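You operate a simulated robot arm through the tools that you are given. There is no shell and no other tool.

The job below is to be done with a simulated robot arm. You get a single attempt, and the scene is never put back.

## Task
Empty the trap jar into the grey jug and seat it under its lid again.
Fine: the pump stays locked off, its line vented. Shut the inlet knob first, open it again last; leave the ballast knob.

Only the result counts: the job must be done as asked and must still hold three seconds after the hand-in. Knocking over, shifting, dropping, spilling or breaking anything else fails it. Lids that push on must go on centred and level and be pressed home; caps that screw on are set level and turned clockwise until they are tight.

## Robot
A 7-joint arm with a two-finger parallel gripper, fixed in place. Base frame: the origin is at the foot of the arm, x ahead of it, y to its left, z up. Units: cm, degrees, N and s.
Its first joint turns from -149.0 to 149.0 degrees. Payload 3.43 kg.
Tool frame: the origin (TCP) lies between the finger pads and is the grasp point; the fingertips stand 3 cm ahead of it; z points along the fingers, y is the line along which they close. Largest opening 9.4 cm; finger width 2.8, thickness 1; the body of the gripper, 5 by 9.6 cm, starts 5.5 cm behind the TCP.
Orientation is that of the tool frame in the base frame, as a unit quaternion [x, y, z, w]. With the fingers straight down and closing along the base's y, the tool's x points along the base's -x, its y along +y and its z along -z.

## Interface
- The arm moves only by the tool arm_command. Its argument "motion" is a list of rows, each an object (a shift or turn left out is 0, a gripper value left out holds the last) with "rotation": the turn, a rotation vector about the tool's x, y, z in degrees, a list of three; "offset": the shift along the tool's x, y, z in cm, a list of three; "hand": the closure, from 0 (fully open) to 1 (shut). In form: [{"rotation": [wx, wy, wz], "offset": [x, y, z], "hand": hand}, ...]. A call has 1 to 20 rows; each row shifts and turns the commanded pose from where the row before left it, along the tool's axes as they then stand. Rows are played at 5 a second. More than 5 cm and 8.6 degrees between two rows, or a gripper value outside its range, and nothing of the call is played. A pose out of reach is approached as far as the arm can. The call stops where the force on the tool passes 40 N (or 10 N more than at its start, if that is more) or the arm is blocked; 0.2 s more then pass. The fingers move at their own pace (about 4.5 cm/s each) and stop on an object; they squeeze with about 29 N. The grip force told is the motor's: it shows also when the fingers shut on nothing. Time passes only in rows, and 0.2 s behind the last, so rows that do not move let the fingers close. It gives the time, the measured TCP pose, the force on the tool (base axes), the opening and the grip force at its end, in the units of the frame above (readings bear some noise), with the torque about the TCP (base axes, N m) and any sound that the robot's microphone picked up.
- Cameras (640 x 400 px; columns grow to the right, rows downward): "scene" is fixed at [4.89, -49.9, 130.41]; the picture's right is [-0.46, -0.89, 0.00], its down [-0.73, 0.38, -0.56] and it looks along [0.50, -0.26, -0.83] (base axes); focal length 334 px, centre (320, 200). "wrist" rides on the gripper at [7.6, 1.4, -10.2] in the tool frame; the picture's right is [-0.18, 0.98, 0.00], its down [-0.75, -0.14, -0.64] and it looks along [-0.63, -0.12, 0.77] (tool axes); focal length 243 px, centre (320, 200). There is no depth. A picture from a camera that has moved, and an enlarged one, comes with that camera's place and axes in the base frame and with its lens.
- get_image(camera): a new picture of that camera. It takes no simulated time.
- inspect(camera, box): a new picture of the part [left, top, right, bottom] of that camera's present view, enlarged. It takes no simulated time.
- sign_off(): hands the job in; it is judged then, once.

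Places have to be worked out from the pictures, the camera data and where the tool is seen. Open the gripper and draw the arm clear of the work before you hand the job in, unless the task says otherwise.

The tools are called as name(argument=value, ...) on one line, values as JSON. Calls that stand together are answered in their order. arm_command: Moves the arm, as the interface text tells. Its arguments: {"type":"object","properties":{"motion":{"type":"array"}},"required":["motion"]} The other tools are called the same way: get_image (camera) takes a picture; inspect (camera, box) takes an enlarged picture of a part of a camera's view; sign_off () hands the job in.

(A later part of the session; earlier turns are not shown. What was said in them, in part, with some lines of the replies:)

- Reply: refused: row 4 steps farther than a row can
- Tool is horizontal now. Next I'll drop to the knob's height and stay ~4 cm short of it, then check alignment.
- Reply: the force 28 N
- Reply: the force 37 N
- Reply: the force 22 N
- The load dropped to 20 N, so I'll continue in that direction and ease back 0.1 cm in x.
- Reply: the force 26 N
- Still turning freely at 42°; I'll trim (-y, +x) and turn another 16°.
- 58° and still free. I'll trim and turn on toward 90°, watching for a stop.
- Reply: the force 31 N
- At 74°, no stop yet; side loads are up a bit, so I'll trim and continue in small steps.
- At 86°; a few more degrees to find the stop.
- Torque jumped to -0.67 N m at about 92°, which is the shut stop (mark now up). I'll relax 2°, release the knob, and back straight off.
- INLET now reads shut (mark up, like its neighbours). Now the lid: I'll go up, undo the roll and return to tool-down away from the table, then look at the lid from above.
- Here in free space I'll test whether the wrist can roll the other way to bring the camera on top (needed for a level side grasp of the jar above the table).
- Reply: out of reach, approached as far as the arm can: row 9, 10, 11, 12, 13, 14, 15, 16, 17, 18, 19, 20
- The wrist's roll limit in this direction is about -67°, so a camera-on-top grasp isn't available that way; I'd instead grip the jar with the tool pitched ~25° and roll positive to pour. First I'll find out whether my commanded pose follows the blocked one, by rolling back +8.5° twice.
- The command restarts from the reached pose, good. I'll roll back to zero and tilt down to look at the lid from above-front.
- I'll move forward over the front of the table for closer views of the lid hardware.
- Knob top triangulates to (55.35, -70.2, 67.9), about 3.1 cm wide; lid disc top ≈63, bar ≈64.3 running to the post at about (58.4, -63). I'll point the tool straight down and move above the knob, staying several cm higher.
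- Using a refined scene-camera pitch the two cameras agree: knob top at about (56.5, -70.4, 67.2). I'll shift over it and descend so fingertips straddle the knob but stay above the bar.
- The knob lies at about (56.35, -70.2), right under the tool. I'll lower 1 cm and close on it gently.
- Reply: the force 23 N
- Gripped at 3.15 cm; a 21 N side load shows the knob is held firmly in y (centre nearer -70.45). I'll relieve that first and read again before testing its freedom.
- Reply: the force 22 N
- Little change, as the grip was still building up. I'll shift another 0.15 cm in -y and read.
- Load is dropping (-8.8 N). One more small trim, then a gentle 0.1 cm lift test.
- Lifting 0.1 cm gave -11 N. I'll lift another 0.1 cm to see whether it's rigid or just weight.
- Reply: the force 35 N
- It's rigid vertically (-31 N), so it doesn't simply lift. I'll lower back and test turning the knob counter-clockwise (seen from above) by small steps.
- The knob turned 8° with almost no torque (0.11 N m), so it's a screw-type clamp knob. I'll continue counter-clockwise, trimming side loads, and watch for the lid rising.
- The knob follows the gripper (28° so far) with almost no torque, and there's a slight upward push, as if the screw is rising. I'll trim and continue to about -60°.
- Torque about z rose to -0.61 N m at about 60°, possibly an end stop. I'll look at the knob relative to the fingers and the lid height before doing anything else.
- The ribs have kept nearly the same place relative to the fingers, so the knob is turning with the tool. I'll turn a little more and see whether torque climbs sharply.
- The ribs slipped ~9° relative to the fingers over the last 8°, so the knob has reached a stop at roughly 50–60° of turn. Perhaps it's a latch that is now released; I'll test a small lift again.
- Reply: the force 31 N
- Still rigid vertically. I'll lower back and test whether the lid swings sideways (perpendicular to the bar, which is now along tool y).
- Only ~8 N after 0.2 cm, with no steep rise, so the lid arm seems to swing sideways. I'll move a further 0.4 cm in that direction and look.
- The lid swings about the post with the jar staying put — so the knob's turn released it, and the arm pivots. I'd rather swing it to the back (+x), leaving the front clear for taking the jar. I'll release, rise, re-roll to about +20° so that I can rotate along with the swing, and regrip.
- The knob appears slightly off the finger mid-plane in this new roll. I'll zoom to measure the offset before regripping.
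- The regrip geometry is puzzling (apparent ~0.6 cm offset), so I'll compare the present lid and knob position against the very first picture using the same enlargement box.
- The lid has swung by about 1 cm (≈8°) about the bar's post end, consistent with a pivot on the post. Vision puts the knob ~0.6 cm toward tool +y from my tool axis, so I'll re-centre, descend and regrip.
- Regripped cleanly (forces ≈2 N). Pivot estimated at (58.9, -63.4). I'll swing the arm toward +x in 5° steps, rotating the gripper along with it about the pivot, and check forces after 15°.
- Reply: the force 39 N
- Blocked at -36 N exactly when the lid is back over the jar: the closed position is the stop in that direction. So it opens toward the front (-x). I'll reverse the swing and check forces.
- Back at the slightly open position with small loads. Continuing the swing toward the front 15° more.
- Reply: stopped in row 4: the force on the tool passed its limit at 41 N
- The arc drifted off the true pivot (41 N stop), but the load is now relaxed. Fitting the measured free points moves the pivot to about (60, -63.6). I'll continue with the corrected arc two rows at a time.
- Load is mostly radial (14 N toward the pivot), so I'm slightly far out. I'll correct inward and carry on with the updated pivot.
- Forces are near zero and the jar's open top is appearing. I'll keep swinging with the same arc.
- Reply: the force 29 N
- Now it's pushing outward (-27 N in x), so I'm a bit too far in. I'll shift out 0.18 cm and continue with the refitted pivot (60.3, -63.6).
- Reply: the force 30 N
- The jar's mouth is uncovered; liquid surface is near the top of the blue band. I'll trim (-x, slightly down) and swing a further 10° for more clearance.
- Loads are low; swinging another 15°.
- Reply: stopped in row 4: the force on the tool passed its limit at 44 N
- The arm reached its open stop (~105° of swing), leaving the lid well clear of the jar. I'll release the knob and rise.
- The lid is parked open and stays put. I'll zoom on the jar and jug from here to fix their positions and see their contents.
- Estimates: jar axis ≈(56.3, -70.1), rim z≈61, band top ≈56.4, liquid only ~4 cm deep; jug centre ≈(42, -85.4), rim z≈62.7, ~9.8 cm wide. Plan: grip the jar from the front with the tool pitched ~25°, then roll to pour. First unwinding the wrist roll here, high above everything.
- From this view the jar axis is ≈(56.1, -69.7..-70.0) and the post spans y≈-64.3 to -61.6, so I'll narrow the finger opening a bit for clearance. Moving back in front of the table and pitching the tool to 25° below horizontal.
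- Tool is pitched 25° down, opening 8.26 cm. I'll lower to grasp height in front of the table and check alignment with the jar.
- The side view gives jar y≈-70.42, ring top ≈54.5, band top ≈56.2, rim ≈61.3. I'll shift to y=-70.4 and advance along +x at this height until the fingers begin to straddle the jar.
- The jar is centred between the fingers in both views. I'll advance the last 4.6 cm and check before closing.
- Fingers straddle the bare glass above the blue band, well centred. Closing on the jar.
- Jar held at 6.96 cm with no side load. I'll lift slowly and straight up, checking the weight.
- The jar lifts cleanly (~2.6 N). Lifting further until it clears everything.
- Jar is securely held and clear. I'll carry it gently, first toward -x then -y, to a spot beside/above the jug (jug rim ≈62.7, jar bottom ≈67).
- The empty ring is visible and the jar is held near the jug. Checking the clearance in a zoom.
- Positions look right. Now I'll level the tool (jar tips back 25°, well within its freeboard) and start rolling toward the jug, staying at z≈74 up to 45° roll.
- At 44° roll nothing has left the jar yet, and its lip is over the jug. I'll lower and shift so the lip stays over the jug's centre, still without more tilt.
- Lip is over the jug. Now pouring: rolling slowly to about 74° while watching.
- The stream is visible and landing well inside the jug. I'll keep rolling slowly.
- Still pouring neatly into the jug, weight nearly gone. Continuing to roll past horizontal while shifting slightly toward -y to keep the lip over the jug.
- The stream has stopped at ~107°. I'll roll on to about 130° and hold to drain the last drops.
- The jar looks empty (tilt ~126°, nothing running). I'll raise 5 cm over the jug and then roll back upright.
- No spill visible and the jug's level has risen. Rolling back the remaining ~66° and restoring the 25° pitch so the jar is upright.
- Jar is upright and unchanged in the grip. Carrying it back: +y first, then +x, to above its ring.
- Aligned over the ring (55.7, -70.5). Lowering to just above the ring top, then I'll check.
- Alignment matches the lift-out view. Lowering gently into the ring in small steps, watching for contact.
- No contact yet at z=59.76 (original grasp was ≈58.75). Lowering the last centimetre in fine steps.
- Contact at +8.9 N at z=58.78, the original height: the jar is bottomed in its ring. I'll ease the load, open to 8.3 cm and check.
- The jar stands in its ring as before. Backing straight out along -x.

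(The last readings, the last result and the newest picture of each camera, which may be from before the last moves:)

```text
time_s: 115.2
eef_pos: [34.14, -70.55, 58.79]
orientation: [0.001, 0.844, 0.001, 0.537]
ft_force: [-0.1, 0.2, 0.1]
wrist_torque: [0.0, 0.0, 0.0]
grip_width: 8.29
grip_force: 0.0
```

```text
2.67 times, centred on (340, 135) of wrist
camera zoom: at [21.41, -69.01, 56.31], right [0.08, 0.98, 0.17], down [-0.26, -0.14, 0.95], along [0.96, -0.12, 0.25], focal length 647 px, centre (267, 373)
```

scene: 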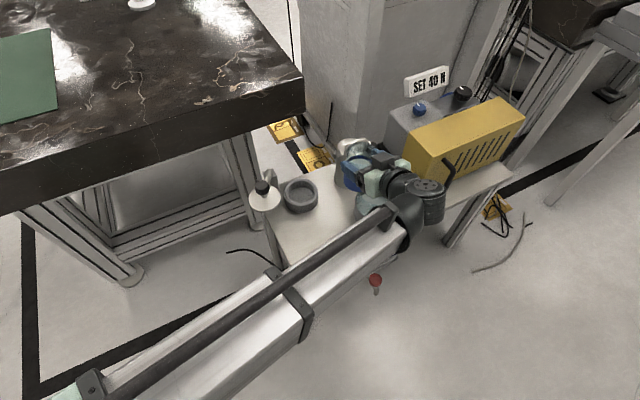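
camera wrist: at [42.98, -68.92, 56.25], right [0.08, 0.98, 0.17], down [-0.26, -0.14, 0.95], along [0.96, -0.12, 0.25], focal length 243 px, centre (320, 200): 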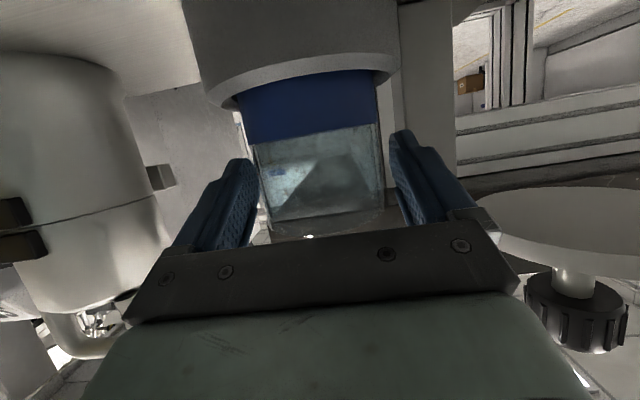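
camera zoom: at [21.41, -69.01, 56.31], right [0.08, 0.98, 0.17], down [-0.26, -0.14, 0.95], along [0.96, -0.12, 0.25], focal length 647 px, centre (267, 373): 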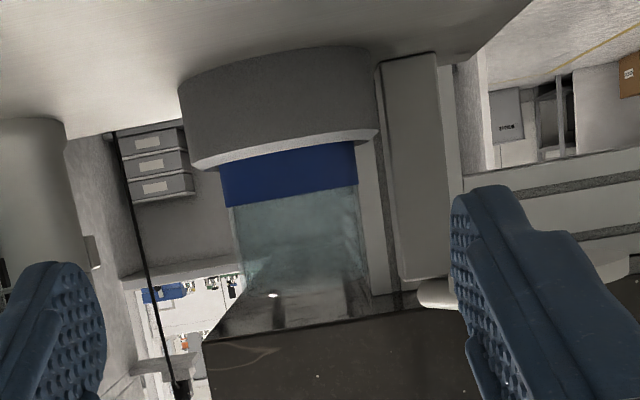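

The jar is empty, upright and centred in its ring. Now to close the lid: rise, turn the tool down again, and go to the parked knob.

arm_command(motion=[{"offset": [-3.9, 0, -1.82]}, {"offset": [-3.9, 0, -1.82]}, {"offset": [-3.9, 0, -1.82]}, {"offset": [-3.9, 0, -1.82]}, {"offset": [-3.9, 0, -1.82]}, {"offset": [-2.5, 0, -1.17]}, {"rotation": [0, 8.1, 0], "hand": 0}, {"rotation": [0, 8.1, 0]}, {"rotation": [0, 8.1, 0]}, {"rotation": [0, 8.1, 0]}, {"rotation": [0, 8.1, 0]}, {"rotation": [0, 8.1, 0]}, {"rotation": [0, 8.1, 0]}, {"rotation": [0, 8.2, 0]}])

arm_command(motion=[{"rotation": [0, 0, 8]}, {"rotation": [0, 0, 8]}, {"rotation": [0, 0, 8]}, {"rotation": [0, 0, 8]}, {"rotation": [0, 0, 8]}, {"rotation": [0, 0, 8]}, {"rotation": [0, 0, 8]}, {"rotation": [0, 0, 8]}, {"rotation": [0, 0, 8]}, {"rotation": [0, 0, 8]}, {"rotation": [0, 0, 8]}, {"rotation": [0, 0, 8]}, {"rotation": [0, 0, 8]}, {"rotation": [0, 0, 8]}])

```text
time_s: 118.2
eef_pos: [34.01, -70.54, 83.08]
orientation: [0.001, 1.0, 0.002, -0.001]
ft_force: [0.2, 0.2, -0.4]
wrist_torque: [0.02, 0.0, 0.0]
grip_width: 9.42
grip_force: 0.1
```

```text
time_s: 121.2
eef_pos: [34.01, -70.55, 83.18]
orientation: [0.83, 0.558, 0.001, -0.002]
ft_force: [0.0, 0.6, 0.0]
wrist_torque: [0.0, 0.01, 0.01]
grip_width: 9.4
grip_force: 0.1
```

Roll is back at ~112°. Moving over the parked lid knob at about (54.05, -59.1), keeping height.

arm_command(motion=[{"offset": [3.02, 2.38, 0]}, {"offset": [3.02, 2.38, 0]}, {"offset": [3.02, 2.38, 0]}, {"offset": [3.02, 2.38, 1]}, {"offset": [3.02, 2.38, 3]}, {"offset": [3.02, 2.38, 3]}])

get_image(camera="wrist")

inspect(camera="wrist", box=[230, 80, 430, 220])

```text
time_s: 122.7
eef_pos: [54.12, -59.08, 76.1]
orientation: [0.829, 0.559, 0.0, -0.002]
ft_force: [0.7, 0.3, -0.4]
wrist_torque: [0.0, -0.01, 0.01]
grip_width: 9.41
grip_force: 0.0
```

```text
taken
camera wrist: at [58.16, -52.55, 86.43], right [0.84, -0.54, 0.0], down [-0.41, -0.65, 0.64], along [-0.35, -0.54, -0.77], focal length 243 px, centre (320, 200)
```

wrist: 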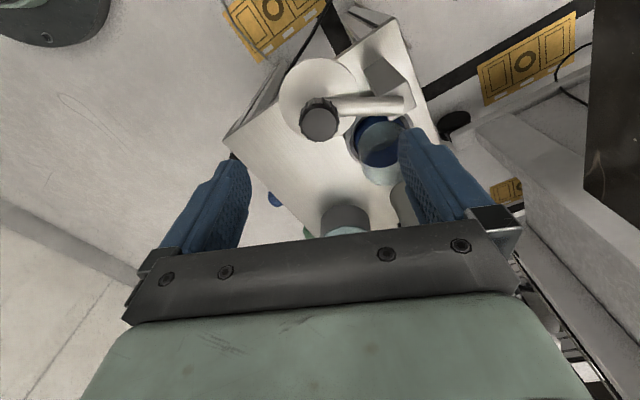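

```text
2.86 times, centred on (330, 150) of wrist
camera zoom: at [58.16, -52.55, 86.43], right [0.84, -0.54, 0.0], down [-0.41, -0.65, 0.64], along [-0.35, -0.54, -0.77], focal length 693 px, centre (291, 343)
```

zoom: 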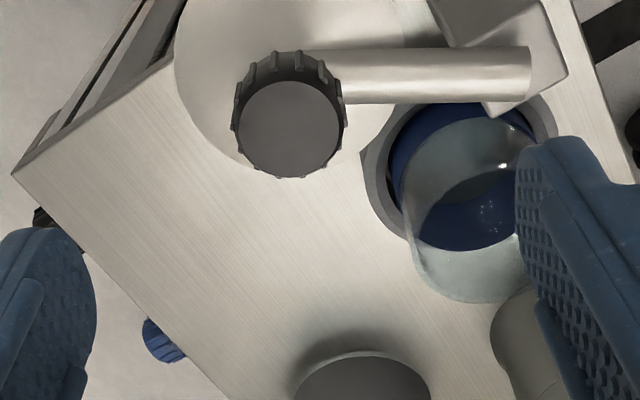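

The jar's inside is visibly empty, and the knob is centred under the tool. Descending and gripping it.

arm_command(motion=[{"hand": 0.3}, {"offset": [-0.1, 0, 2.5]}, {"offset": [0, 0, 2.5]}, {"offset": [0, 0, 1.5]}, {"offset": [0, 0, 0.75]}, {"hand": 1}, {"hand": 1}, {"hand": 1}, {"hand": 1}, {}])

inspect(camera="wrist", box=[230, 80, 430, 220])

```text
time_s: 124.8
eef_pos: [53.89, -58.96, 68.86]
orientation: [0.829, 0.559, 0.001, -0.002]
ft_force: [-12.1, 6.2, -7.6]
wrist_torque: [-0.14, -0.04, 0.06]
grip_width: 3.12
grip_force: 45.3
```

```text
2.86 times, centred on (330, 150) of wrist
camera zoom: at [58.02, -52.55, 79.13], right [0.84, -0.54, 0.0], down [-0.41, -0.65, 0.64], along [-0.35, -0.54, -0.77], focal length 693 px, centre (291, 343)
```

zoom: 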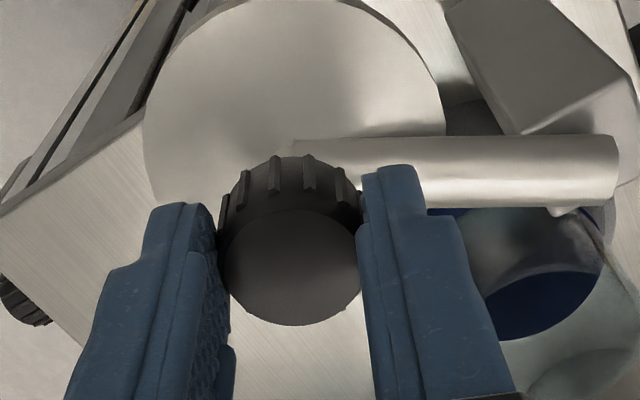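

Gripped. Now I'll swing the lid back by the reverse arc, checking forces every few steps.

arm_command(motion=[{"offset": [0, -0.08, 0.04]}, {"offset": [-0.65, -0.164, 0], "rotation": [0, 0, -5]}, {"offset": [-0.65, -0.164, 0], "rotation": [0, 0, -5]}, {"offset": [-0.65, -0.164, 0], "rotation": [0, 0, -5]}, {}])

```text
time_s: 126.0
eef_pos: [53.12, -60.91, 68.82]
orientation: [0.748, 0.664, 0.001, 0.0]
ft_force: [7.4, -3.8, 0.9]
wrist_torque: [0.1, -0.04, -0.05]
grip_width: 3.13
grip_force: 45.0
```

Low forces. Continuing the swing.

arm_command(motion=[{"offset": [0, 0.05, 0]}, {"offset": [-0.655, -0.15, 0], "rotation": [0, 0, -5]}, {"offset": [-0.655, -0.15, 0], "rotation": [0, 0, -5]}, {"offset": [-0.655, -0.15, 0], "rotation": [0, 0, -5]}, {"offset": [-0.655, -0.15, 0], "rotation": [0, 0, -5]}, {}])

```text
time_s: 127.5
eef_pos: [52.63, -63.4, 68.8]
orientation: [0.621, 0.784, 0.003, 0.001]
ft_force: [31.6, 0.6, 11.9]
wrist_torque: [-0.07, -0.35, 0.1]
grip_width: 3.1
grip_force: 45.3
```

Pushed out by 32 N in x, so I'm a bit far out; shifting in 0.2 cm and adjusting the step.

arm_command(motion=[{"offset": [-0.046, 0.195, -0.08]}, {"offset": [-0.635, -0.11, 0], "rotation": [0, 0, -5]}, {"offset": [-0.635, -0.11, 0], "rotation": [0, 0, -5]}, {"offset": [-0.635, -0.11, 0], "rotation": [0, 0, -5]}, {}])

```text
time_s: 128.7
eef_pos: [52.76, -65.29, 68.85]
orientation: [0.515, 0.857, 0.001, -0.002]
ft_force: [7.7, 1.0, -14.2]
wrist_torque: [-0.07, -0.34, 0.04]
grip_width: 3.11
grip_force: 44.6
```

Balanced again. Continuing.

arm_command(motion=[{"offset": [0, 0.04, 0.08]}, {"offset": [-0.645, -0.13, 0], "rotation": [0, 0, -5]}, {"offset": [-0.645, -0.13, 0], "rotation": [0, 0, -5]}, {"offset": [-0.645, -0.13, 0], "rotation": [0, 0, -5]}, {}])

inspect(camera="scene", box=[250, 140, 350, 220])

```text
time_s: 129.8
eef_pos: [53.52, -67.3, 68.77]
orientation: [0.398, 0.917, 0.001, -0.001]
ft_force: [-8.0, 0.5, 3.7]
wrist_torque: [0.48, 0.8, 0.29]
grip_width: 3.09
grip_force: 45.1
```

```text
5.00 times, centred on (300, 180) of scene
camera zoom: at [4.89, -49.9, 130.41], right [-0.46, -0.89, 0.0], down [-0.73, 0.38, -0.56], along [0.5, -0.26, -0.83], focal length 1668 px, centre (420, 300)
```

zoom: 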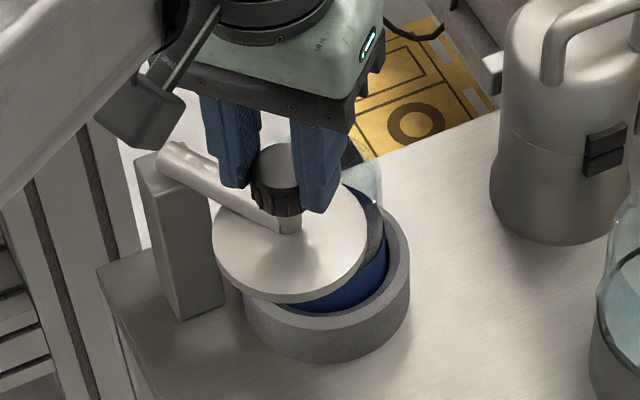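

The lid is passing over the jar mouth with low forces and no contact. Continuing 15° more.

arm_command(motion=[{"offset": [0.0, -0.04, 0.0]}, {"offset": [-0.645, -0.13, 0], "rotation": [0, 0, -5]}, {"offset": [-0.645, -0.13, 0], "rotation": [0, 0, -5]}, {"offset": [-0.645, -0.13, 0], "rotation": [0, 0, -5]}, {}])

```text
time_s: 131.1
eef_pos: [54.8, -68.99, 68.8]
orientation: [0.275, 0.962, 0.001, 0.0]
ft_force: [-11.4, -6.8, 9.8]
wrist_torque: [0.2, 0.94, 0.23]
grip_width: 3.09
grip_force: 44.5
```

Slightly too far in (13 N radial); trimming outward and continuing to the last few degrees.

arm_command(motion=[{"offset": [0.02, -0.087, -0.06]}, {"offset": [-0.645, -0.13, 0], "rotation": [0, 0, -5]}, {"offset": [-0.645, -0.13, 0], "rotation": [0, 0, -5]}, {"offset": [-0.645, -0.13, 0], "rotation": [0, 0, -5]}, {}])

inspect(camera="scene", box=[255, 150, 325, 215])

```text
time_s: 132.2
eef_pos: [56.24, -70.22, 68.77]
orientation: [0.147, 0.989, 0.001, 0.0]
ft_force: [-8.8, -15.7, -6.4]
wrist_torque: [-0.4, -0.12, -0.14]
grip_width: 3.1
grip_force: 44.7
```

```text
6.15 times, centred on (290, 182) of scene
camera zoom: at [4.89, -49.9, 130.41], right [-0.46, -0.89, 0.0], down [-0.73, 0.38, -0.56], along [0.5, -0.26, -0.83], focal length 2053 px, centre (505, 308)
```

zoom: 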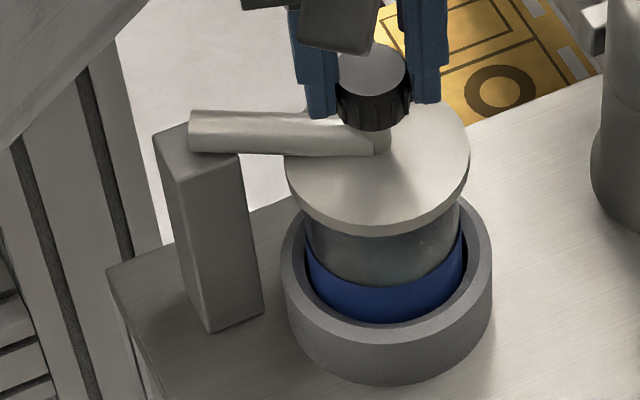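

Lid is ~3–4° from closed. I'll trim outward 0.13 cm and advance in small steps to the closed stop.

arm_command(motion=[{"offset": [0.033, -0.126, 0.04]}, {"offset": [-0.258, -0.05, 0], "rotation": [0, 0, -2]}, {"offset": [-0.129, -0.026, 0], "rotation": [0, 0, -1]}, {}])

inspect(camera="scene", box=[255, 150, 325, 215])

```text
time_s: 133.2
eef_pos: [56.61, -70.47, 68.85]
orientation: [0.121, 0.993, 0.001, 0.0]
ft_force: [-2.0, -7.8, -3.4]
wrist_torque: [-0.22, -0.1, -0.13]
grip_width: 3.14
grip_force: 44.7
```

```text
6.15 times, centred on (290, 182) of scene
camera zoom: at [4.89, -49.9, 130.41], right [-0.46, -0.89, 0.0], down [-0.73, 0.38, -0.56], along [0.5, -0.26, -0.83], focal length 2053 px, centre (505, 308)
```

zoom: 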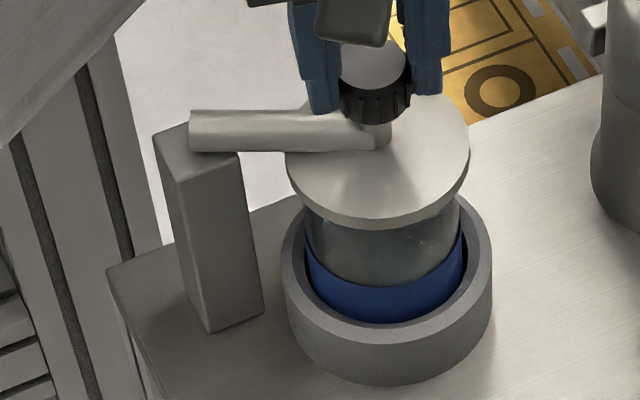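

Looks almost identical to the initial closed pose. Nudging 1° at a time until the stop is felt.

arm_command(motion=[{"offset": [-0.129, -0.04, 0], "rotation": [0, 0, -1]}, {}])

arm_command(motion=[{"offset": [-0.129, -0.04, 0], "rotation": [0, 0, -1]}, {}])

```text
time_s: 133.8
eef_pos: [56.78, -70.44, 68.78]
orientation: [0.114, 0.994, 0.001, 0.0]
ft_force: [-0.6, -4.0, -0.7]
wrist_torque: [-0.2, -0.15, -0.25]
grip_width: 3.1
grip_force: 44.9
```

```text
time_s: 134.4
eef_pos: [56.77, -70.48, 68.87]
orientation: [0.104, 0.995, 0.002, -0.001]
ft_force: [-7.2, 4.1, 0.5]
wrist_torque: [-0.02, -0.43, -0.14]
grip_width: 3.12
grip_force: 44.8
```

A tangential resistance begins (~8 N). One more small nudge to confirm the stop.

arm_command(motion=[{"offset": [-0.129, -0.02, 0], "rotation": [0, 0, -1]}, {}])

inspect(camera="scene", box=[262, 145, 325, 185])

inspect(camera="scene", box=[255, 150, 325, 215])

```text
time_s: 135.1
eef_pos: [56.8, -70.58, 68.84]
orientation: [0.097, 0.995, 0.003, -0.001]
ft_force: [-19.7, 12.0, -0.1]
wrist_torque: [0.11, -0.11, -0.06]
grip_width: 3.1
grip_force: 45.4
```

```text
10.00 times, centred on (294, 165) of scene
camera zoom: at [4.89, -49.9, 130.41], right [-0.46, -0.89, 0.0], down [-0.73, 0.38, -0.56], along [0.5, -0.26, -0.83], focal length 3336 px, centre (585, 550)
```

zoom: 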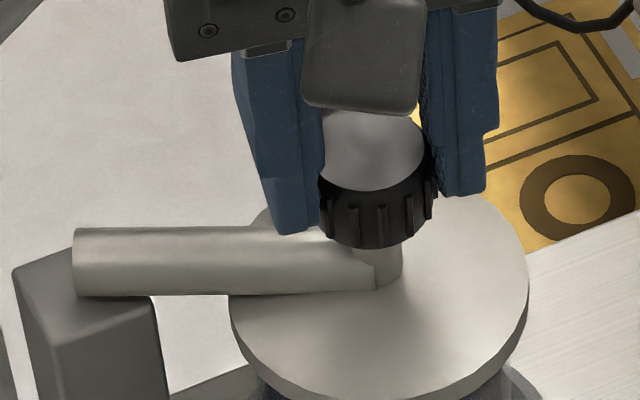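

```text
6.15 times, centred on (290, 182) of scene
camera zoom: at [4.89, -49.9, 130.41], right [-0.46, -0.89, 0.0], down [-0.73, 0.38, -0.56], along [0.5, -0.26, -0.83], focal length 2053 px, centre (505, 308)
```

zoom: 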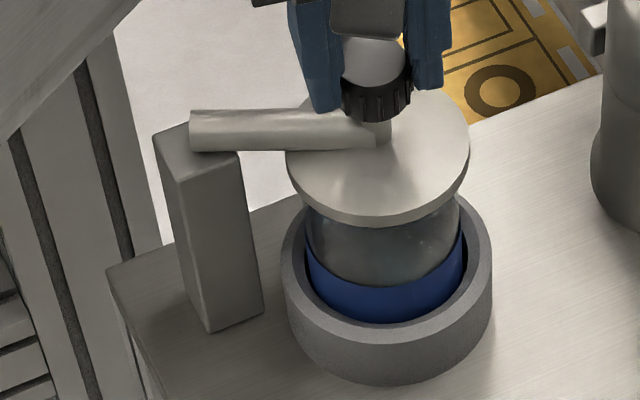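

The lid matches its original closed picture and rests on its stop. I'll ease the side load and now turn the knob clockwise to clamp it, watching the torque.

arm_command(motion=[{"offset": [0.1, 0.02, 0]}, {"rotation": [0, 0, 4]}, {"rotation": [0, 0, 4]}, {"rotation": [0, 0, 4]}, {"rotation": [0, 0, 4]}, {}])

```text
time_s: 136.4
eef_pos: [57.01, -70.43, 68.78]
orientation: [0.235, 0.972, 0.002, 0.002]
ft_force: [6.2, 16.9, -4.0]
wrist_torque: [0.03, -0.2, 0.07]
grip_width: 3.13
grip_force: 45.1
```

Turning freely. Trim and continue clockwise.

arm_command(motion=[{"offset": [0.01, 0.1, 0.03]}, {"rotation": [0, 0, 4]}, {"rotation": [0, 0, 4]}, {"rotation": [0, 0, 4]}, {"rotation": [0, 0, 4]}, {}])

inspect(camera="wrist", box=[250, 100, 400, 220])

```text
time_s: 137.8
eef_pos: [56.78, -70.4, 68.74]
orientation: [0.366, 0.931, 0.001, -0.001]
ft_force: [-2.7, 10.2, 3.3]
wrist_torque: [0.31, 0.66, 0.52]
grip_width: 3.11
grip_force: 45.6
```

```text
3.33 times, centred on (325, 160) of wrist
camera zoom: at [52.11, -64.15, 79.15], right [0.81, 0.59, 0.0], down [0.45, -0.62, 0.64], along [0.38, -0.52, -0.77], focal length 809 px, centre (303, 333)
```

zoom: 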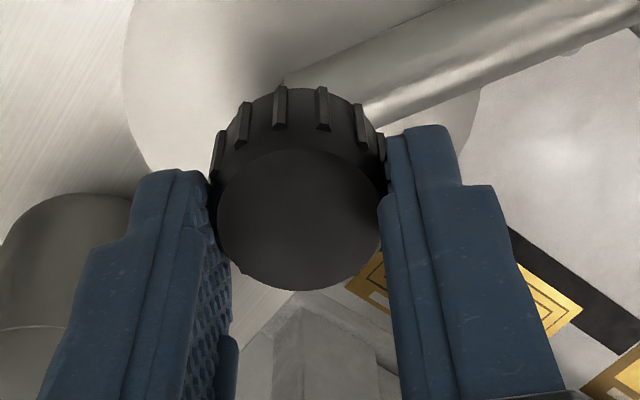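

Resistance of 0.52 N m appears at ~32° of clockwise turn; the knob sits ~0.35 cm off my axis along the pads. I'll release slightly, recentre, regrip, and then finish tightening.

arm_command(motion=[{"hand": 0.5}, {"hand": 0.5}, {"hand": 0.5}, {"offset": [0.35, 0, 0]}, {}, {"hand": 1}, {"hand": 1}, {"hand": 1}, {}])

inspect(camera="wrist", box=[250, 100, 400, 220])

inspect(camera="scene", box=[262, 145, 325, 185])

```text
time_s: 139.8
eef_pos: [56.62, -70.13, 68.86]
orientation: [0.367, 0.93, 0.001, 0.0]
ft_force: [-3.3, -2.5, 0.3]
wrist_torque: [-0.32, 0.28, 0.09]
grip_width: 3.09
grip_force: 44.7
```

```text
3.33 times, centred on (325, 160) of wrist
camera zoom: at [51.87, -63.95, 79.13], right [0.8, 0.59, 0.0], down [0.46, -0.62, 0.64], along [0.38, -0.51, -0.77], focal length 809 px, centre (303, 333)
```

zoom: 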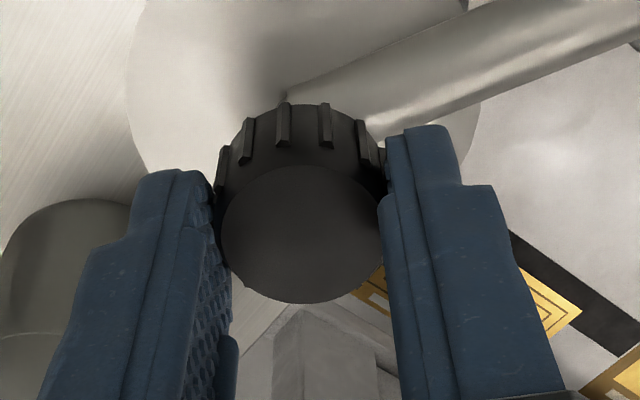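

```text
10.00 times, centred on (294, 165) of scene
camera zoom: at [4.89, -49.9, 130.41], right [-0.46, -0.89, 0.0], down [-0.73, 0.38, -0.56], along [0.5, -0.26, -0.83], focal length 3336 px, centre (585, 550)
```

zoom: 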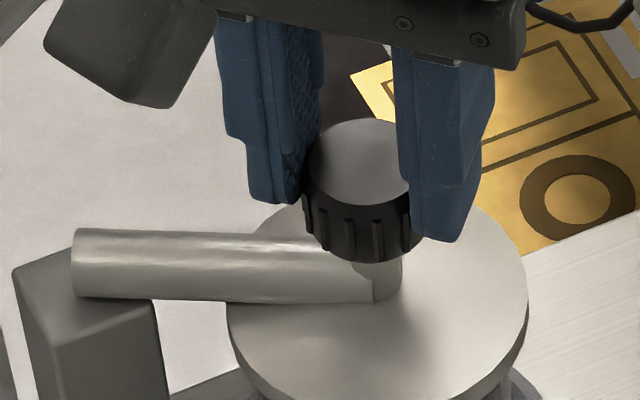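

On release the lid crept ~0.3 cm open again, so I should hold it against its stop while tightening. I'll regrip with the fingers turned ~40° further, so that a finger face pushes squarely in the closing direction.

arm_command(motion=[{"hand": 0.45}, {"hand": 0.45}, {"hand": 0.45}, {"rotation": [0, 0, 8]}, {"rotation": [0, 0, 8]}, {"rotation": [0, 0, 8]}, {"rotation": [0, 0, 8]}, {"rotation": [0, 0, 8]}, {}, {"hand": 1}, {"hand": 1}, {"hand": 1}, {}])

inspect(camera="wrist", box=[250, 100, 400, 220])

inspect(camera="scene", box=[262, 145, 325, 185])

```text
time_s: 142.7
eef_pos: [56.68, -70.13, 68.72]
orientation: [0.663, 0.749, 0.0, -0.001]
ft_force: [1.4, 1.2, -0.6]
wrist_torque: [0.08, -0.02, -0.06]
grip_width: 3.12
grip_force: 44.6
```

```text
3.33 times, centred on (325, 160) of wrist
camera zoom: at [56.96, -62.4, 79.13], right [1.0, -0.06, 0.0], down [-0.05, -0.77, 0.64], along [-0.04, -0.64, -0.77], focal length 809 px, centre (303, 333)
```

zoom: 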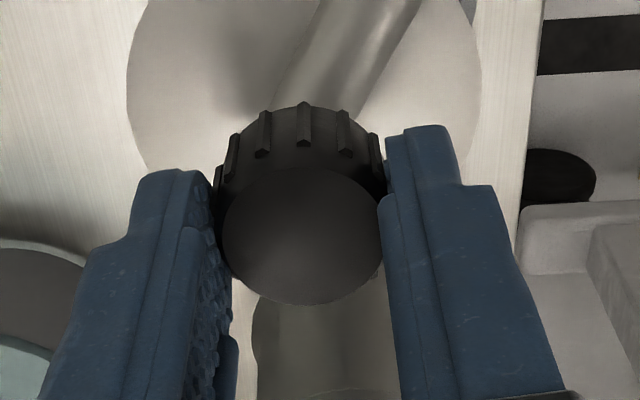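

```text
10.00 times, centred on (294, 165) of scene
camera zoom: at [4.89, -49.9, 130.41], right [-0.46, -0.89, 0.0], down [-0.73, 0.38, -0.56], along [0.5, -0.26, -0.83], focal length 3336 px, centre (585, 550)
```

zoom: 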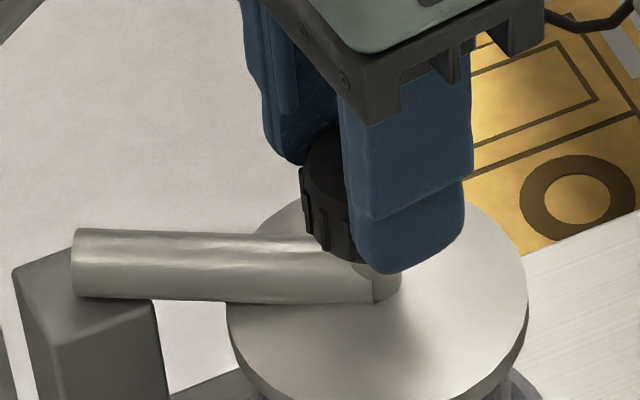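

Regripped with near-zero load. Now pushing the lid the last ~0.3 cm onto its stop.

arm_command(motion=[{"offset": [-0.09, 0.12, 0]}, {"offset": [-0.09, 0.12, 0]}, {}])

```text
time_s: 143.4
eef_pos: [56.82, -70.24, 68.74]
orientation: [0.663, 0.749, 0.001, -0.001]
ft_force: [-8.1, 5.3, 0.4]
wrist_torque: [0.61, 0.34, 0.67]
grip_width: 3.1
grip_force: 45.3
```

inspect(camera="scene", box=[262, 145, 325, 185])

```text
10.00 times, centred on (294, 165) of scene
camera zoom: at [4.89, -49.9, 130.41], right [-0.46, -0.89, 0.0], down [-0.73, 0.38, -0.56], along [0.5, -0.26, -0.83], focal length 3336 px, centre (585, 550)
```

zoom: 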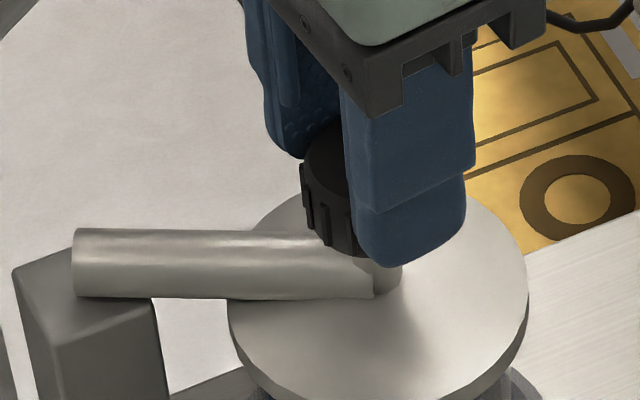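

Still ~0.15 cm short of the stop, and the knob's clamping seems to be holding it. I'll loosen ~15°, push home to the stop, then tighten.

arm_command(motion=[{"rotation": [0, 0, -5]}, {"rotation": [0, 0, -5]}, {"rotation": [0, 0, -5]}, {}])

arm_command(motion=[{"offset": [-0.06, 0.08, 0]}, {}, {"offset": [-0.06, 0.08, 0]}, {}])

inspect(camera="scene", box=[262, 145, 325, 185])

```text
time_s: 144.4
eef_pos: [57.03, -70.35, 68.66]
orientation: [0.559, 0.829, 0.002, -0.001]
ft_force: [8.8, -0.2, 1.8]
wrist_torque: [-0.19, -0.03, -0.52]
grip_width: 3.13
grip_force: 45.4
```

```text
time_s: 145.4
eef_pos: [56.97, -70.27, 68.72]
orientation: [0.559, 0.829, 0.002, -0.002]
ft_force: [-8.6, 5.2, -3.4]
wrist_torque: [0.12, -0.17, 0.3]
grip_width: 3.11
grip_force: 44.3
```

```text
10.00 times, centred on (294, 165) of scene
camera zoom: at [4.89, -49.9, 130.41], right [-0.46, -0.89, 0.0], down [-0.73, 0.38, -0.56], along [0.5, -0.26, -0.83], focal length 3336 px, centre (585, 550)
```

zoom: 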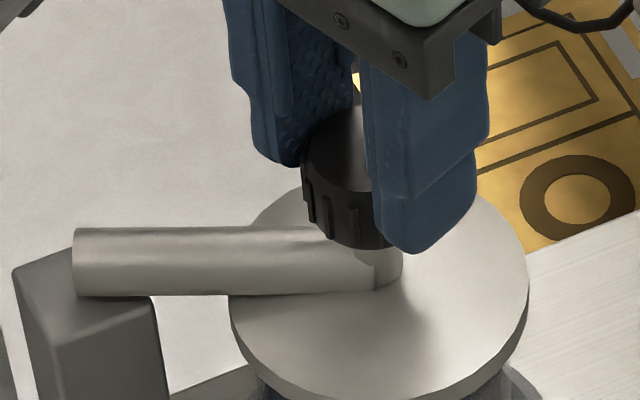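

The lid is back exactly on its closed stop. I'll check the ribs relative to the fingers to see whether the knob followed the last 15°.

inspect(camera="wrist", box=[250, 100, 400, 220])

```text
3.33 times, centred on (325, 160) of wrist
camera zoom: at [55.33, -62.75, 79.14], right [0.98, 0.2, 0.0], down [0.15, -0.75, 0.64], along [0.13, -0.63, -0.77], focal length 809 px, centre (303, 333)
```

zoom: 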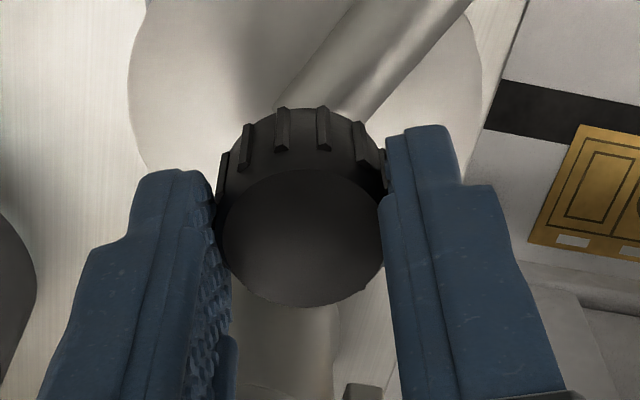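

The rib shifts match pure slipping in every step, so the knob is just a fixed handle: the lid simply swings, and nothing was ever unscrewed. The lid is on its closed stop with a slight closing load, so I'll release it now and check that it stays.

arm_command(motion=[{"hand": 0.4}, {"hand": 0.4}, {"hand": 0.4}, {}, {"offset": [0, 0, -1.5]}, {"offset": [0, 0, -3]}, {"offset": [0, 0, -4]}])

inspect(camera="scene", box=[262, 145, 325, 185])

inspect(camera="scene", box=[255, 150, 325, 215])

```text
time_s: 147.1
eef_pos: [57.27, -70.49, 77.38]
orientation: [0.559, 0.829, 0.001, -0.001]
ft_force: [-0.2, 0.3, 0.3]
wrist_torque: [0.02, 0.0, 0.02]
grip_width: 5.66
grip_force: 0.0
```

```text
10.00 times, centred on (294, 165) of scene
camera zoom: at [4.89, -49.9, 130.41], right [-0.46, -0.89, 0.0], down [-0.73, 0.38, -0.56], along [0.5, -0.26, -0.83], focal length 3336 px, centre (585, 550)
```

zoom: 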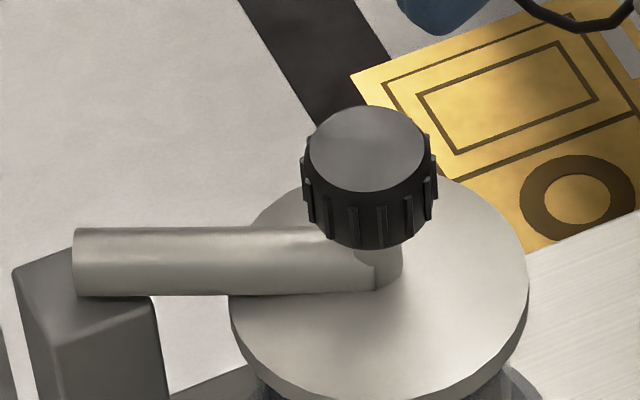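

```text
6.15 times, centred on (290, 182) of scene
camera zoom: at [4.89, -49.9, 130.41], right [-0.46, -0.89, 0.0], down [-0.73, 0.38, -0.56], along [0.5, -0.26, -0.83], focal length 2053 px, centre (505, 308)
```

zoom: 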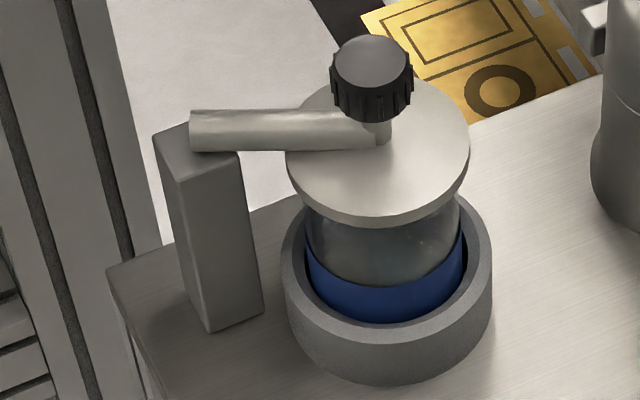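

The lid is now indistinguishable from its initial closed picture and stays put after release. Last job: reopen INLET. I'll unwind the roll and move back in front of the table.

arm_command(motion=[{"offset": [0, 0, -3]}, {"rotation": [0, 0, -8.5], "hand": 0}, {"rotation": [0, 0, -8.5]}, {"rotation": [0, 0, -8.5]}, {"rotation": [0, 0, -8.5]}, {"rotation": [0, 0, -8.5]}, {"rotation": [0, 0, -8.5]}, {"rotation": [0, 0, -8.5]}, {"rotation": [0, 0, -8.5]}, {"offset": [4.7, -0.6, 0]}, {"offset": [4.7, -0.6, 0]}, {"offset": [4.7, -0.6, 0]}, {"offset": [4.7, -0.6, 0]}, {"offset": [4.7, -0.6, 0]}, {"offset": [4.7, -0.6, 0]}, {"offset": [4.7, -0.6, 0]}, {"offset": [4.7, -0.6, 0]}])

arm_command(motion=[{"rotation": [0, -8.5, 0]}, {"rotation": [0, -8.5, 0]}, {"rotation": [0, -8.5, 0]}, {"rotation": [0, -8.5, 0]}, {"rotation": [0, -8.5, 0]}, {"rotation": [0, -8.5, 0]}, {"rotation": [0, -8.5, 0]}, {"rotation": [0, -8.5, 0]}, {"rotation": [0, -8.5, 0]}, {"rotation": [0, -8.5, 0]}, {"rotation": [0, -5, 0]}])

```text
time_s: 150.7
eef_pos: [19.33, -75.26, 80.1]
orientation: [-0.001, 1.0, 0.002, 0.0]
ft_force: [-0.7, 0.7, -0.1]
wrist_torque: [0.03, 0.0, 0.02]
grip_width: 9.4
grip_force: 0.0
```

```text
time_s: 153.1
eef_pos: [19.38, -75.34, 80.37]
orientation: [0.0, 0.706, 0.002, 0.708]
ft_force: [-0.2, -0.1, 0.3]
wrist_torque: [0.04, -0.03, 0.0]
grip_width: 9.38
grip_force: 0.1
```

Tool horizontal. Rolling to +90° (fingers above/below the knob) and lowering to the INLET knob's height.

arm_command(motion=[{"rotation": [0, 0, 8.5]}, {"rotation": [0, 0, 8.5]}, {"rotation": [0, 0, 8.5]}, {"rotation": [0, 0, 8.5]}, {"rotation": [0, 0, 8.5]}, {"rotation": [0, 0, 8.5]}, {"rotation": [0, 0, 8.5]}, {"rotation": [0, 0, 8.5]}, {"rotation": [0, 0, 8.5]}, {"rotation": [0, 0, 8.5]}, {"rotation": [0, 0, 5]}, {"offset": [0, -4.3, 0]}, {"offset": [0, -4.3, 0]}, {"offset": [0, -4.3, 0]}, {"offset": [0, -4.3, 0]}, {"offset": [0, -4.3, 0]}, {"offset": [0, -4.3, 0]}, {"offset": [0, -4.3, 0]}, {"offset": [0, -4.3, 0]}])

inspect(camera="scene", box=[310, 230, 420, 310])

get_image(camera="wrist")

```text
time_s: 157.1
eef_pos: [19.53, -75.01, 45.85]
orientation: [0.5, 0.5, 0.501, 0.499]
ft_force: [-0.1, -0.2, -0.3]
wrist_torque: [-0.03, 0.0, 0.0]
grip_width: 9.41
grip_force: 0.3
```

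```text
5.00 times, centred on (365, 270) of scene
camera zoom: at [4.89, -49.9, 130.41], right [-0.46, -0.89, 0.0], down [-0.73, 0.38, -0.56], along [0.5, -0.26, -0.83], focal length 1668 px, centre (95, -150)
```

zoom: 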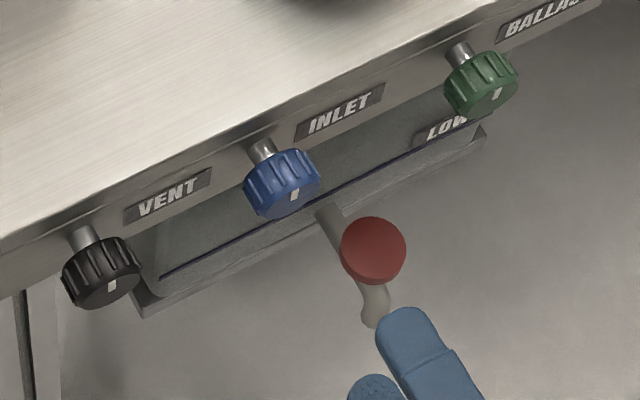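

```text
taken
camera wrist: at [9.24, -67.44, 47.34], right [0.0, -0.19, 0.98], down [-0.64, -0.75, -0.14], along [0.77, -0.63, -0.12], focal length 243 px, centre (320, 200)
```

wrist: 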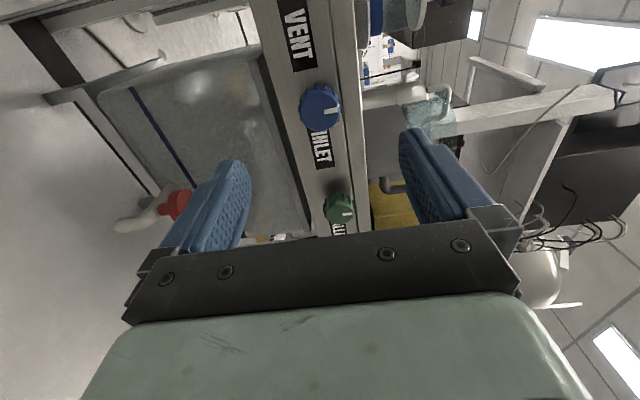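

Knob is between finger lines; I'll shift -0.25 cm in y and advance onto it, then close.

arm_command(motion=[{"offset": [-0.25, 0, 0]}, {"offset": [0, 0, 4]}, {"offset": [0, 0, 3.5]}, {"offset": [0, 0, 2.3]}, {"offset": [0, 0, 1]}, {}, {"hand": 1}, {"hand": 1}, {"hand": 1}, {"hand": 1}, {}])

inspect(camera="wrist", box=[220, 80, 420, 230])

```text
time_s: 159.4
eef_pos: [30.32, -75.4, 45.84]
orientation: [0.501, 0.499, 0.5, 0.499]
ft_force: [0.7, 1.1, -12.5]
wrist_torque: [0.0, -0.08, -0.15]
grip_width: 3.76
grip_force: 45.0
```

```text
2.67 times, centred on (320, 155) of wrist
camera zoom: at [19.91, -67.74, 47.3], right [0.0, -0.19, 0.98], down [-0.64, -0.75, -0.14], along [0.77, -0.63, -0.12], focal length 647 px, centre (320, 320)
```

zoom: 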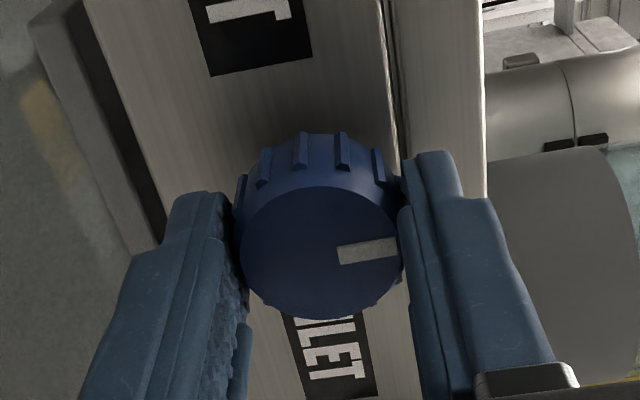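

Gripped on INLET (mark up = shut). Trimming and turning counter-clockwise to reopen, in small steps.

arm_command(motion=[{"offset": [0, -0.09, 0]}, {"rotation": [0, 0, -4]}, {"rotation": [0, 0, -4]}, {"rotation": [0, 0, -4]}, {"rotation": [0, 0, -4]}, {"rotation": [0, 0, -4]}, {}])

```text
time_s: 161.1
eef_pos: [30.37, -75.41, 45.73]
orientation: [0.405, 0.578, 0.407, 0.579]
ft_force: [6.6, -3.9, -12.9]
wrist_torque: [0.0, -0.18, 0.22]
grip_width: 3.77
grip_force: 45.6
```

Turning freely. Trim and continue.

arm_command(motion=[{"offset": [0, -0.095, 0.03]}, {"rotation": [0, 0, -4]}, {"rotation": [0, 0, -4]}, {"rotation": [0, 0, -4]}, {"rotation": [0, 0, -4]}, {"rotation": [0, 0, -4]}, {}])

inspect(camera="wrist", box=[220, 80, 420, 230])

```text
time_s: 162.7
eef_pos: [30.33, -75.49, 45.71]
orientation: [0.299, 0.64, 0.3, 0.641]
ft_force: [-1.8, -3.4, 0.6]
wrist_torque: [-0.05, 0.09, -0.06]
grip_width: 3.75
grip_force: 45.0
```

```text
2.67 times, centred on (320, 155) of wrist
camera zoom: at [19.91, -68.59, 41.98], right [0.0, 0.49, 0.87], down [-0.64, -0.67, 0.37], along [0.77, -0.56, 0.31], focal length 647 px, centre (320, 320)
```

zoom: 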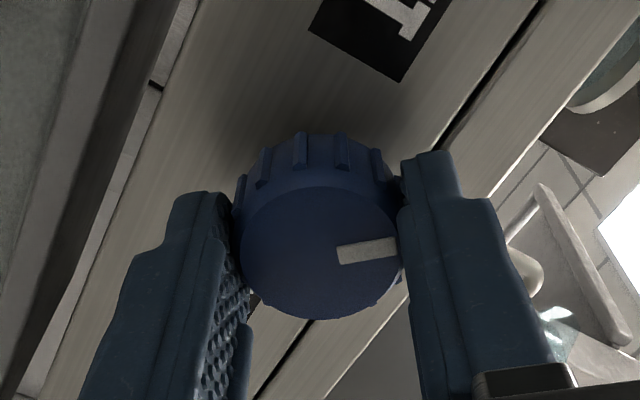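

The mark follows the fingers at 50° roll with minimal loads. Continuing.

arm_command(motion=[{"rotation": [0, 0, -4]}, {"rotation": [0, 0, -4]}, {"rotation": [0, 0, -4]}, {"rotation": [0, 0, -4]}, {"rotation": [0, 0, -4]}, {}])

```text
time_s: 164.1
eef_pos: [30.36, -75.32, 45.73]
orientation: [0.184, 0.682, 0.184, 0.683]
ft_force: [-7.8, -11.0, 2.7]
wrist_torque: [-0.06, -0.33, 0.1]
grip_width: 3.78
grip_force: 44.7
```

30° left. Trim and continue.

arm_command(motion=[{"offset": [-0.04, -0.07, -0.03]}, {"rotation": [0, 0, -4]}, {"rotation": [0, 0, -4]}, {"rotation": [0, 0, -4]}, {"rotation": [0, 0, -4]}, {"rotation": [0, 0, -4]}, {}])

```text
time_s: 165.7
eef_pos: [30.26, -75.48, 45.85]
orientation: [0.061, 0.704, 0.062, 0.704]
ft_force: [3.1, -3.4, 4.8]
wrist_torque: [-0.05, -0.3, -0.45]
grip_width: 3.76
grip_force: 45.1
```

10° left; finishing gently toward the original position and feeling for the open stop.

arm_command(motion=[{"rotation": [0, 0, -4]}, {"rotation": [0, 0, -3]}, {"rotation": [0, 0, -2]}, {}])

inspect(camera="wrist", box=[220, 80, 420, 230])

```text
time_s: 166.7
eef_pos: [30.3, -75.33, 45.76]
orientation: [0.009, 0.707, 0.007, 0.707]
ft_force: [2.7, -0.3, 3.4]
wrist_torque: [0.64, 0.07, -0.46]
grip_width: 3.72
grip_force: 44.9
```

```text
2.67 times, centred on (320, 155) of wrist
camera zoom: at [19.91, -73.84, 38.15], right [0.0, 0.98, 0.2], down [-0.64, -0.16, 0.75], along [0.77, -0.13, 0.63], focal length 647 px, centre (320, 320)
```

zoom: 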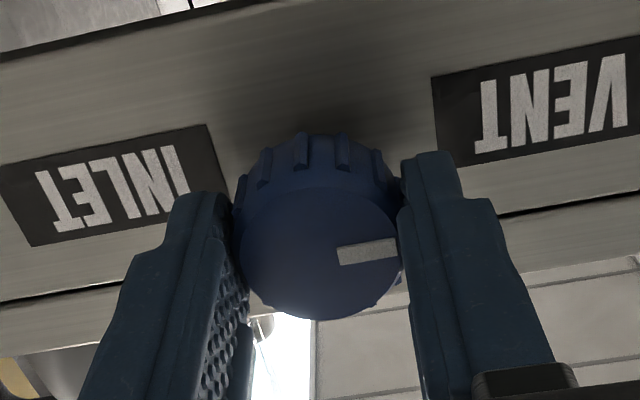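

Torque 0.64 N m at roll ≈0–1°: it's back at its open stop with the mark pointing toward VENT as at the start. Relaxing 1°, releasing and backing off.

arm_command(motion=[{"rotation": [0, 0, 0.8]}, {"hand": 0}, {"hand": 0}, {"hand": 0}, {"hand": 0}, {"offset": [0, 0, -3]}, {"offset": [0, 0, -4]}, {"offset": [0, 0, -4]}])

inspect(camera="scene", box=[310, 230, 420, 310])

inspect(camera="scene", box=[345, 245, 405, 300])

inspect(camera="scene", box=[240, 120, 440, 260])

```text
time_s: 168.4
eef_pos: [19.22, -75.44, 45.72]
orientation: [0.011, 0.707, 0.013, 0.707]
ft_force: [-0.8, 0.4, 0.0]
wrist_torque: [0.01, -0.01, 0.0]
grip_width: 9.38
grip_force: 0.0
```

```text
5.00 times, centred on (365, 270) of scene
camera zoom: at [4.89, -49.9, 130.41], right [-0.46, -0.89, 0.0], down [-0.73, 0.38, -0.56], along [0.5, -0.26, -0.83], focal length 1668 px, centre (95, -150)
```

zoom: 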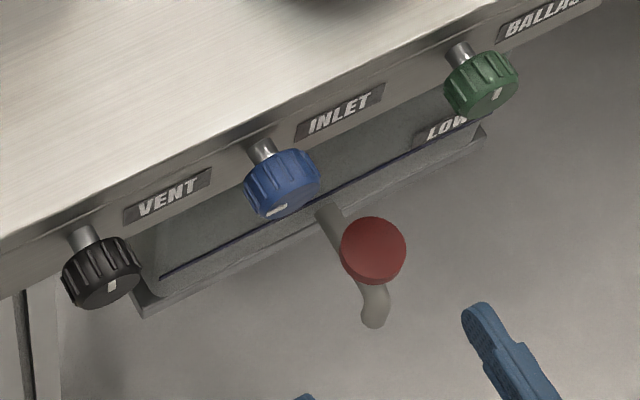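

```text
7.27 times, centred on (375, 272) of scene
camera zoom: at [4.89, -49.9, 130.41], right [-0.46, -0.89, 0.0], down [-0.73, 0.38, -0.56], along [0.5, -0.26, -0.83], focal length 2426 px, centre (-80, -327)
```

zoom: 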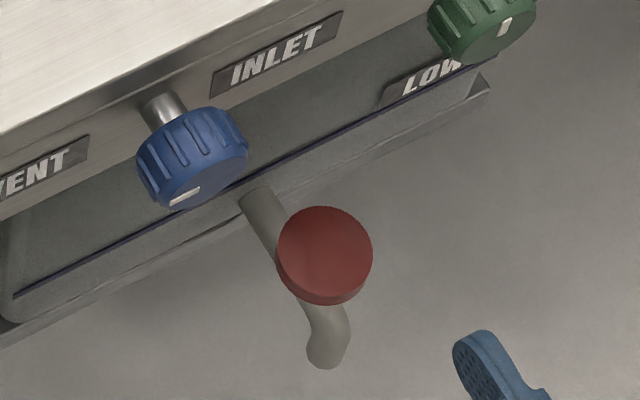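

```text
2.86 times, centred on (340, 190) of scene
camera zoom: at [4.89, -49.9, 130.41], right [-0.46, -0.89, 0.0], down [-0.73, 0.38, -0.56], along [0.5, -0.26, -0.83], focal length 953 px, centre (263, 229)
```

zoom: 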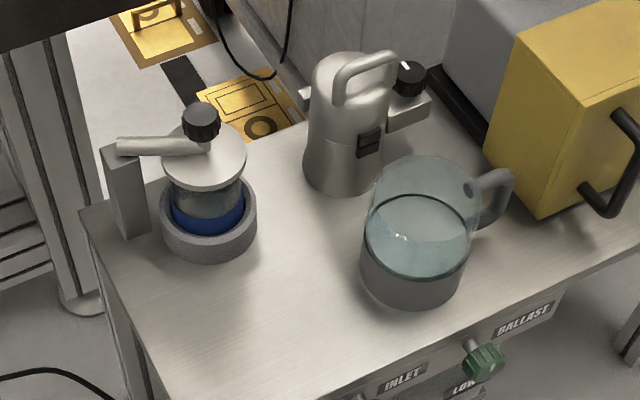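

INLET's mark is exactly as at the start, VENT and BALLAST untouched, lid closed, jug fuller, no spill visible. I'll draw the arm clear and repeat my earlier side view of the jar and lid to verify the seating.

arm_command(motion=[{"offset": [-4.6, 0.9, -0.75]}, {"offset": [-4.6, 0.9, -0.75]}, {"offset": [-4.6, 0.9, -0.75]}, {"offset": [-4.6, 0.9, -0.75]}, {"offset": [-4.6, 0.9, -0.75]}, {"offset": [-4.6, 0.9, -0.75]}, {"rotation": [0, 0, -1.8]}, {"rotation": [0, 8.4, 0]}, {"rotation": [0, 8.4, 0]}, {"rotation": [0, 8.4, 0]}, {"rotation": [0, 8.4, 0]}, {"rotation": [0, 8.4, 0]}, {"rotation": [0, 8, 0]}])

inspect(camera="wrist", box=[300, 130, 400, 220])

get_image(camera="scene")

inspect(camera="scene", box=[275, 155, 325, 215])

```text
time_s: 171.2
eef_pos: [14.75, -71.02, 73.52]
orientation: [0.0, 0.94, 0.001, 0.341]
ft_force: [0.1, -1.0, -0.1]
wrist_torque: [-0.03, 0.03, 0.01]
grip_width: 9.39
grip_force: 0.0
```

```text
4.44 times, centred on (350, 175) of wrist
camera zoom: at [2.18, -69.57, 76.52], right [0.14, 0.98, 0.12], down [0.17, -0.14, 0.98], along [0.98, -0.12, -0.18], focal length 1078 px, centre (187, 311)
```

zoom: 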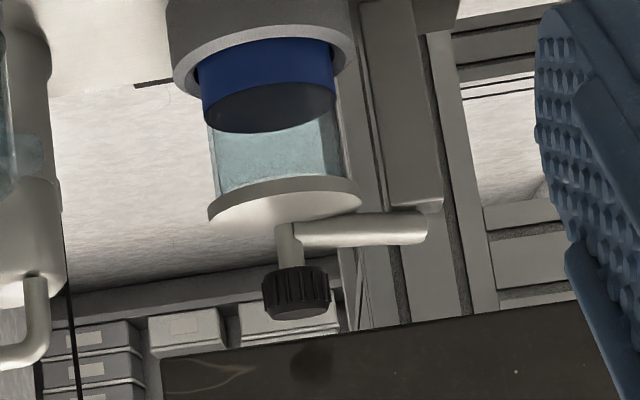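

```text
taken
```

scene: 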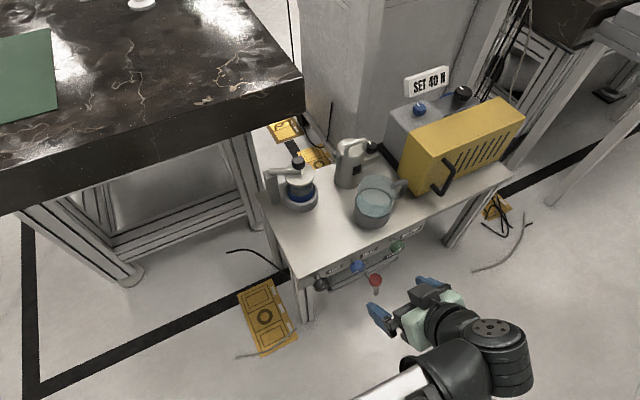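

```text
6.67 times, centred on (300, 185) of scene
camera zoom: at [4.89, -49.9, 130.41], right [-0.46, -0.89, 0.0], down [-0.73, 0.38, -0.56], along [0.5, -0.26, -0.83], focal length 2224 px, centre (453, 300)
```

zoom: 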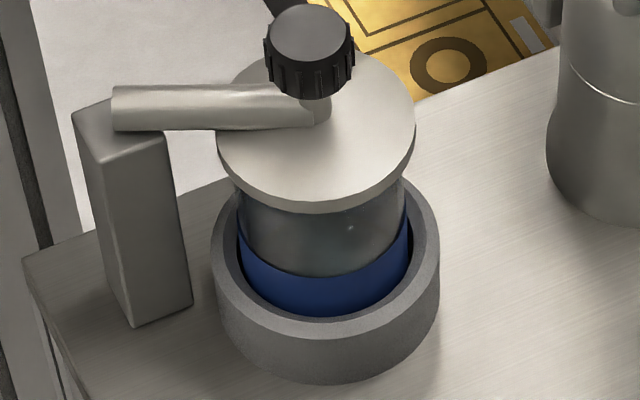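

Everything matches the starting arrangement: jar empty and seated in its ring under the closed, level lid, INLET open, other knobs untouched, jug upright with the liquid. I'll raise the arm a bit further away and take one last look.

arm_command(motion=[{"offset": [-2.9, 0, -3.4]}, {"offset": [-2.9, 0, -3.4]}, {"offset": [-2.9, 0, -3.4]}, {}, {}])

inspect(camera="scene", box=[240, 120, 440, 300])

```text
time_s: 172.4
eef_pos: [15.03, -70.98, 87.01]
orientation: [0.0, 0.94, 0.001, 0.342]
ft_force: [-0.2, -0.6, -1.3]
wrist_torque: [0.03, -0.02, -0.01]
grip_width: 9.39
grip_force: 0.0
```

```text
2.22 times, centred on (340, 210) of scene
camera zoom: at [4.89, -49.9, 130.41], right [-0.46, -0.89, 0.0], down [-0.73, 0.38, -0.56], along [0.5, -0.26, -0.83], focal length 741 px, centre (276, 178)
```

zoom: 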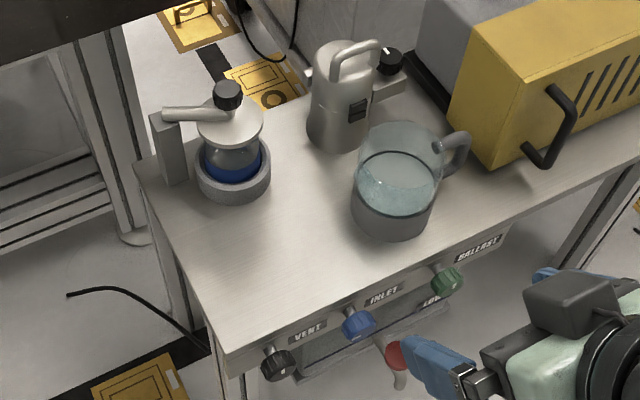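

The final view shows no spills: the jar is seated under its closed lid, the jug holds the liquid, INLET is open, and the arm is clear with the gripper open. Handing in.

sign_off()

```text
The job is handed in.
```

The trap jar has been emptied into the grey jug and is back in its ring under the closed lid. I've handed the job in; no result has come back yet.

- **INLET knob:** I shut it first, turning it clockwise about 90° to its stop. I opened it again last, and its mark is back where it started.
- **Other controls:** I left BALLAST, VENT, the pump and the red drain tap alone.
- **Lid:** The lid swings sideways on its post. Early on I took its black knob for a clamp and tried to turn it, but the fingers only slipped on it. The lid is closed against its stop and looks the same as in the first pictures.
- **Pour:** The liquid landed inside the jug, and I saw no spill on the table in the later pictures. The inside of the jar looked empty before I closed the lid, apart from a few specks that could be droplets.

The gripper is open and the arm is clear of the table.
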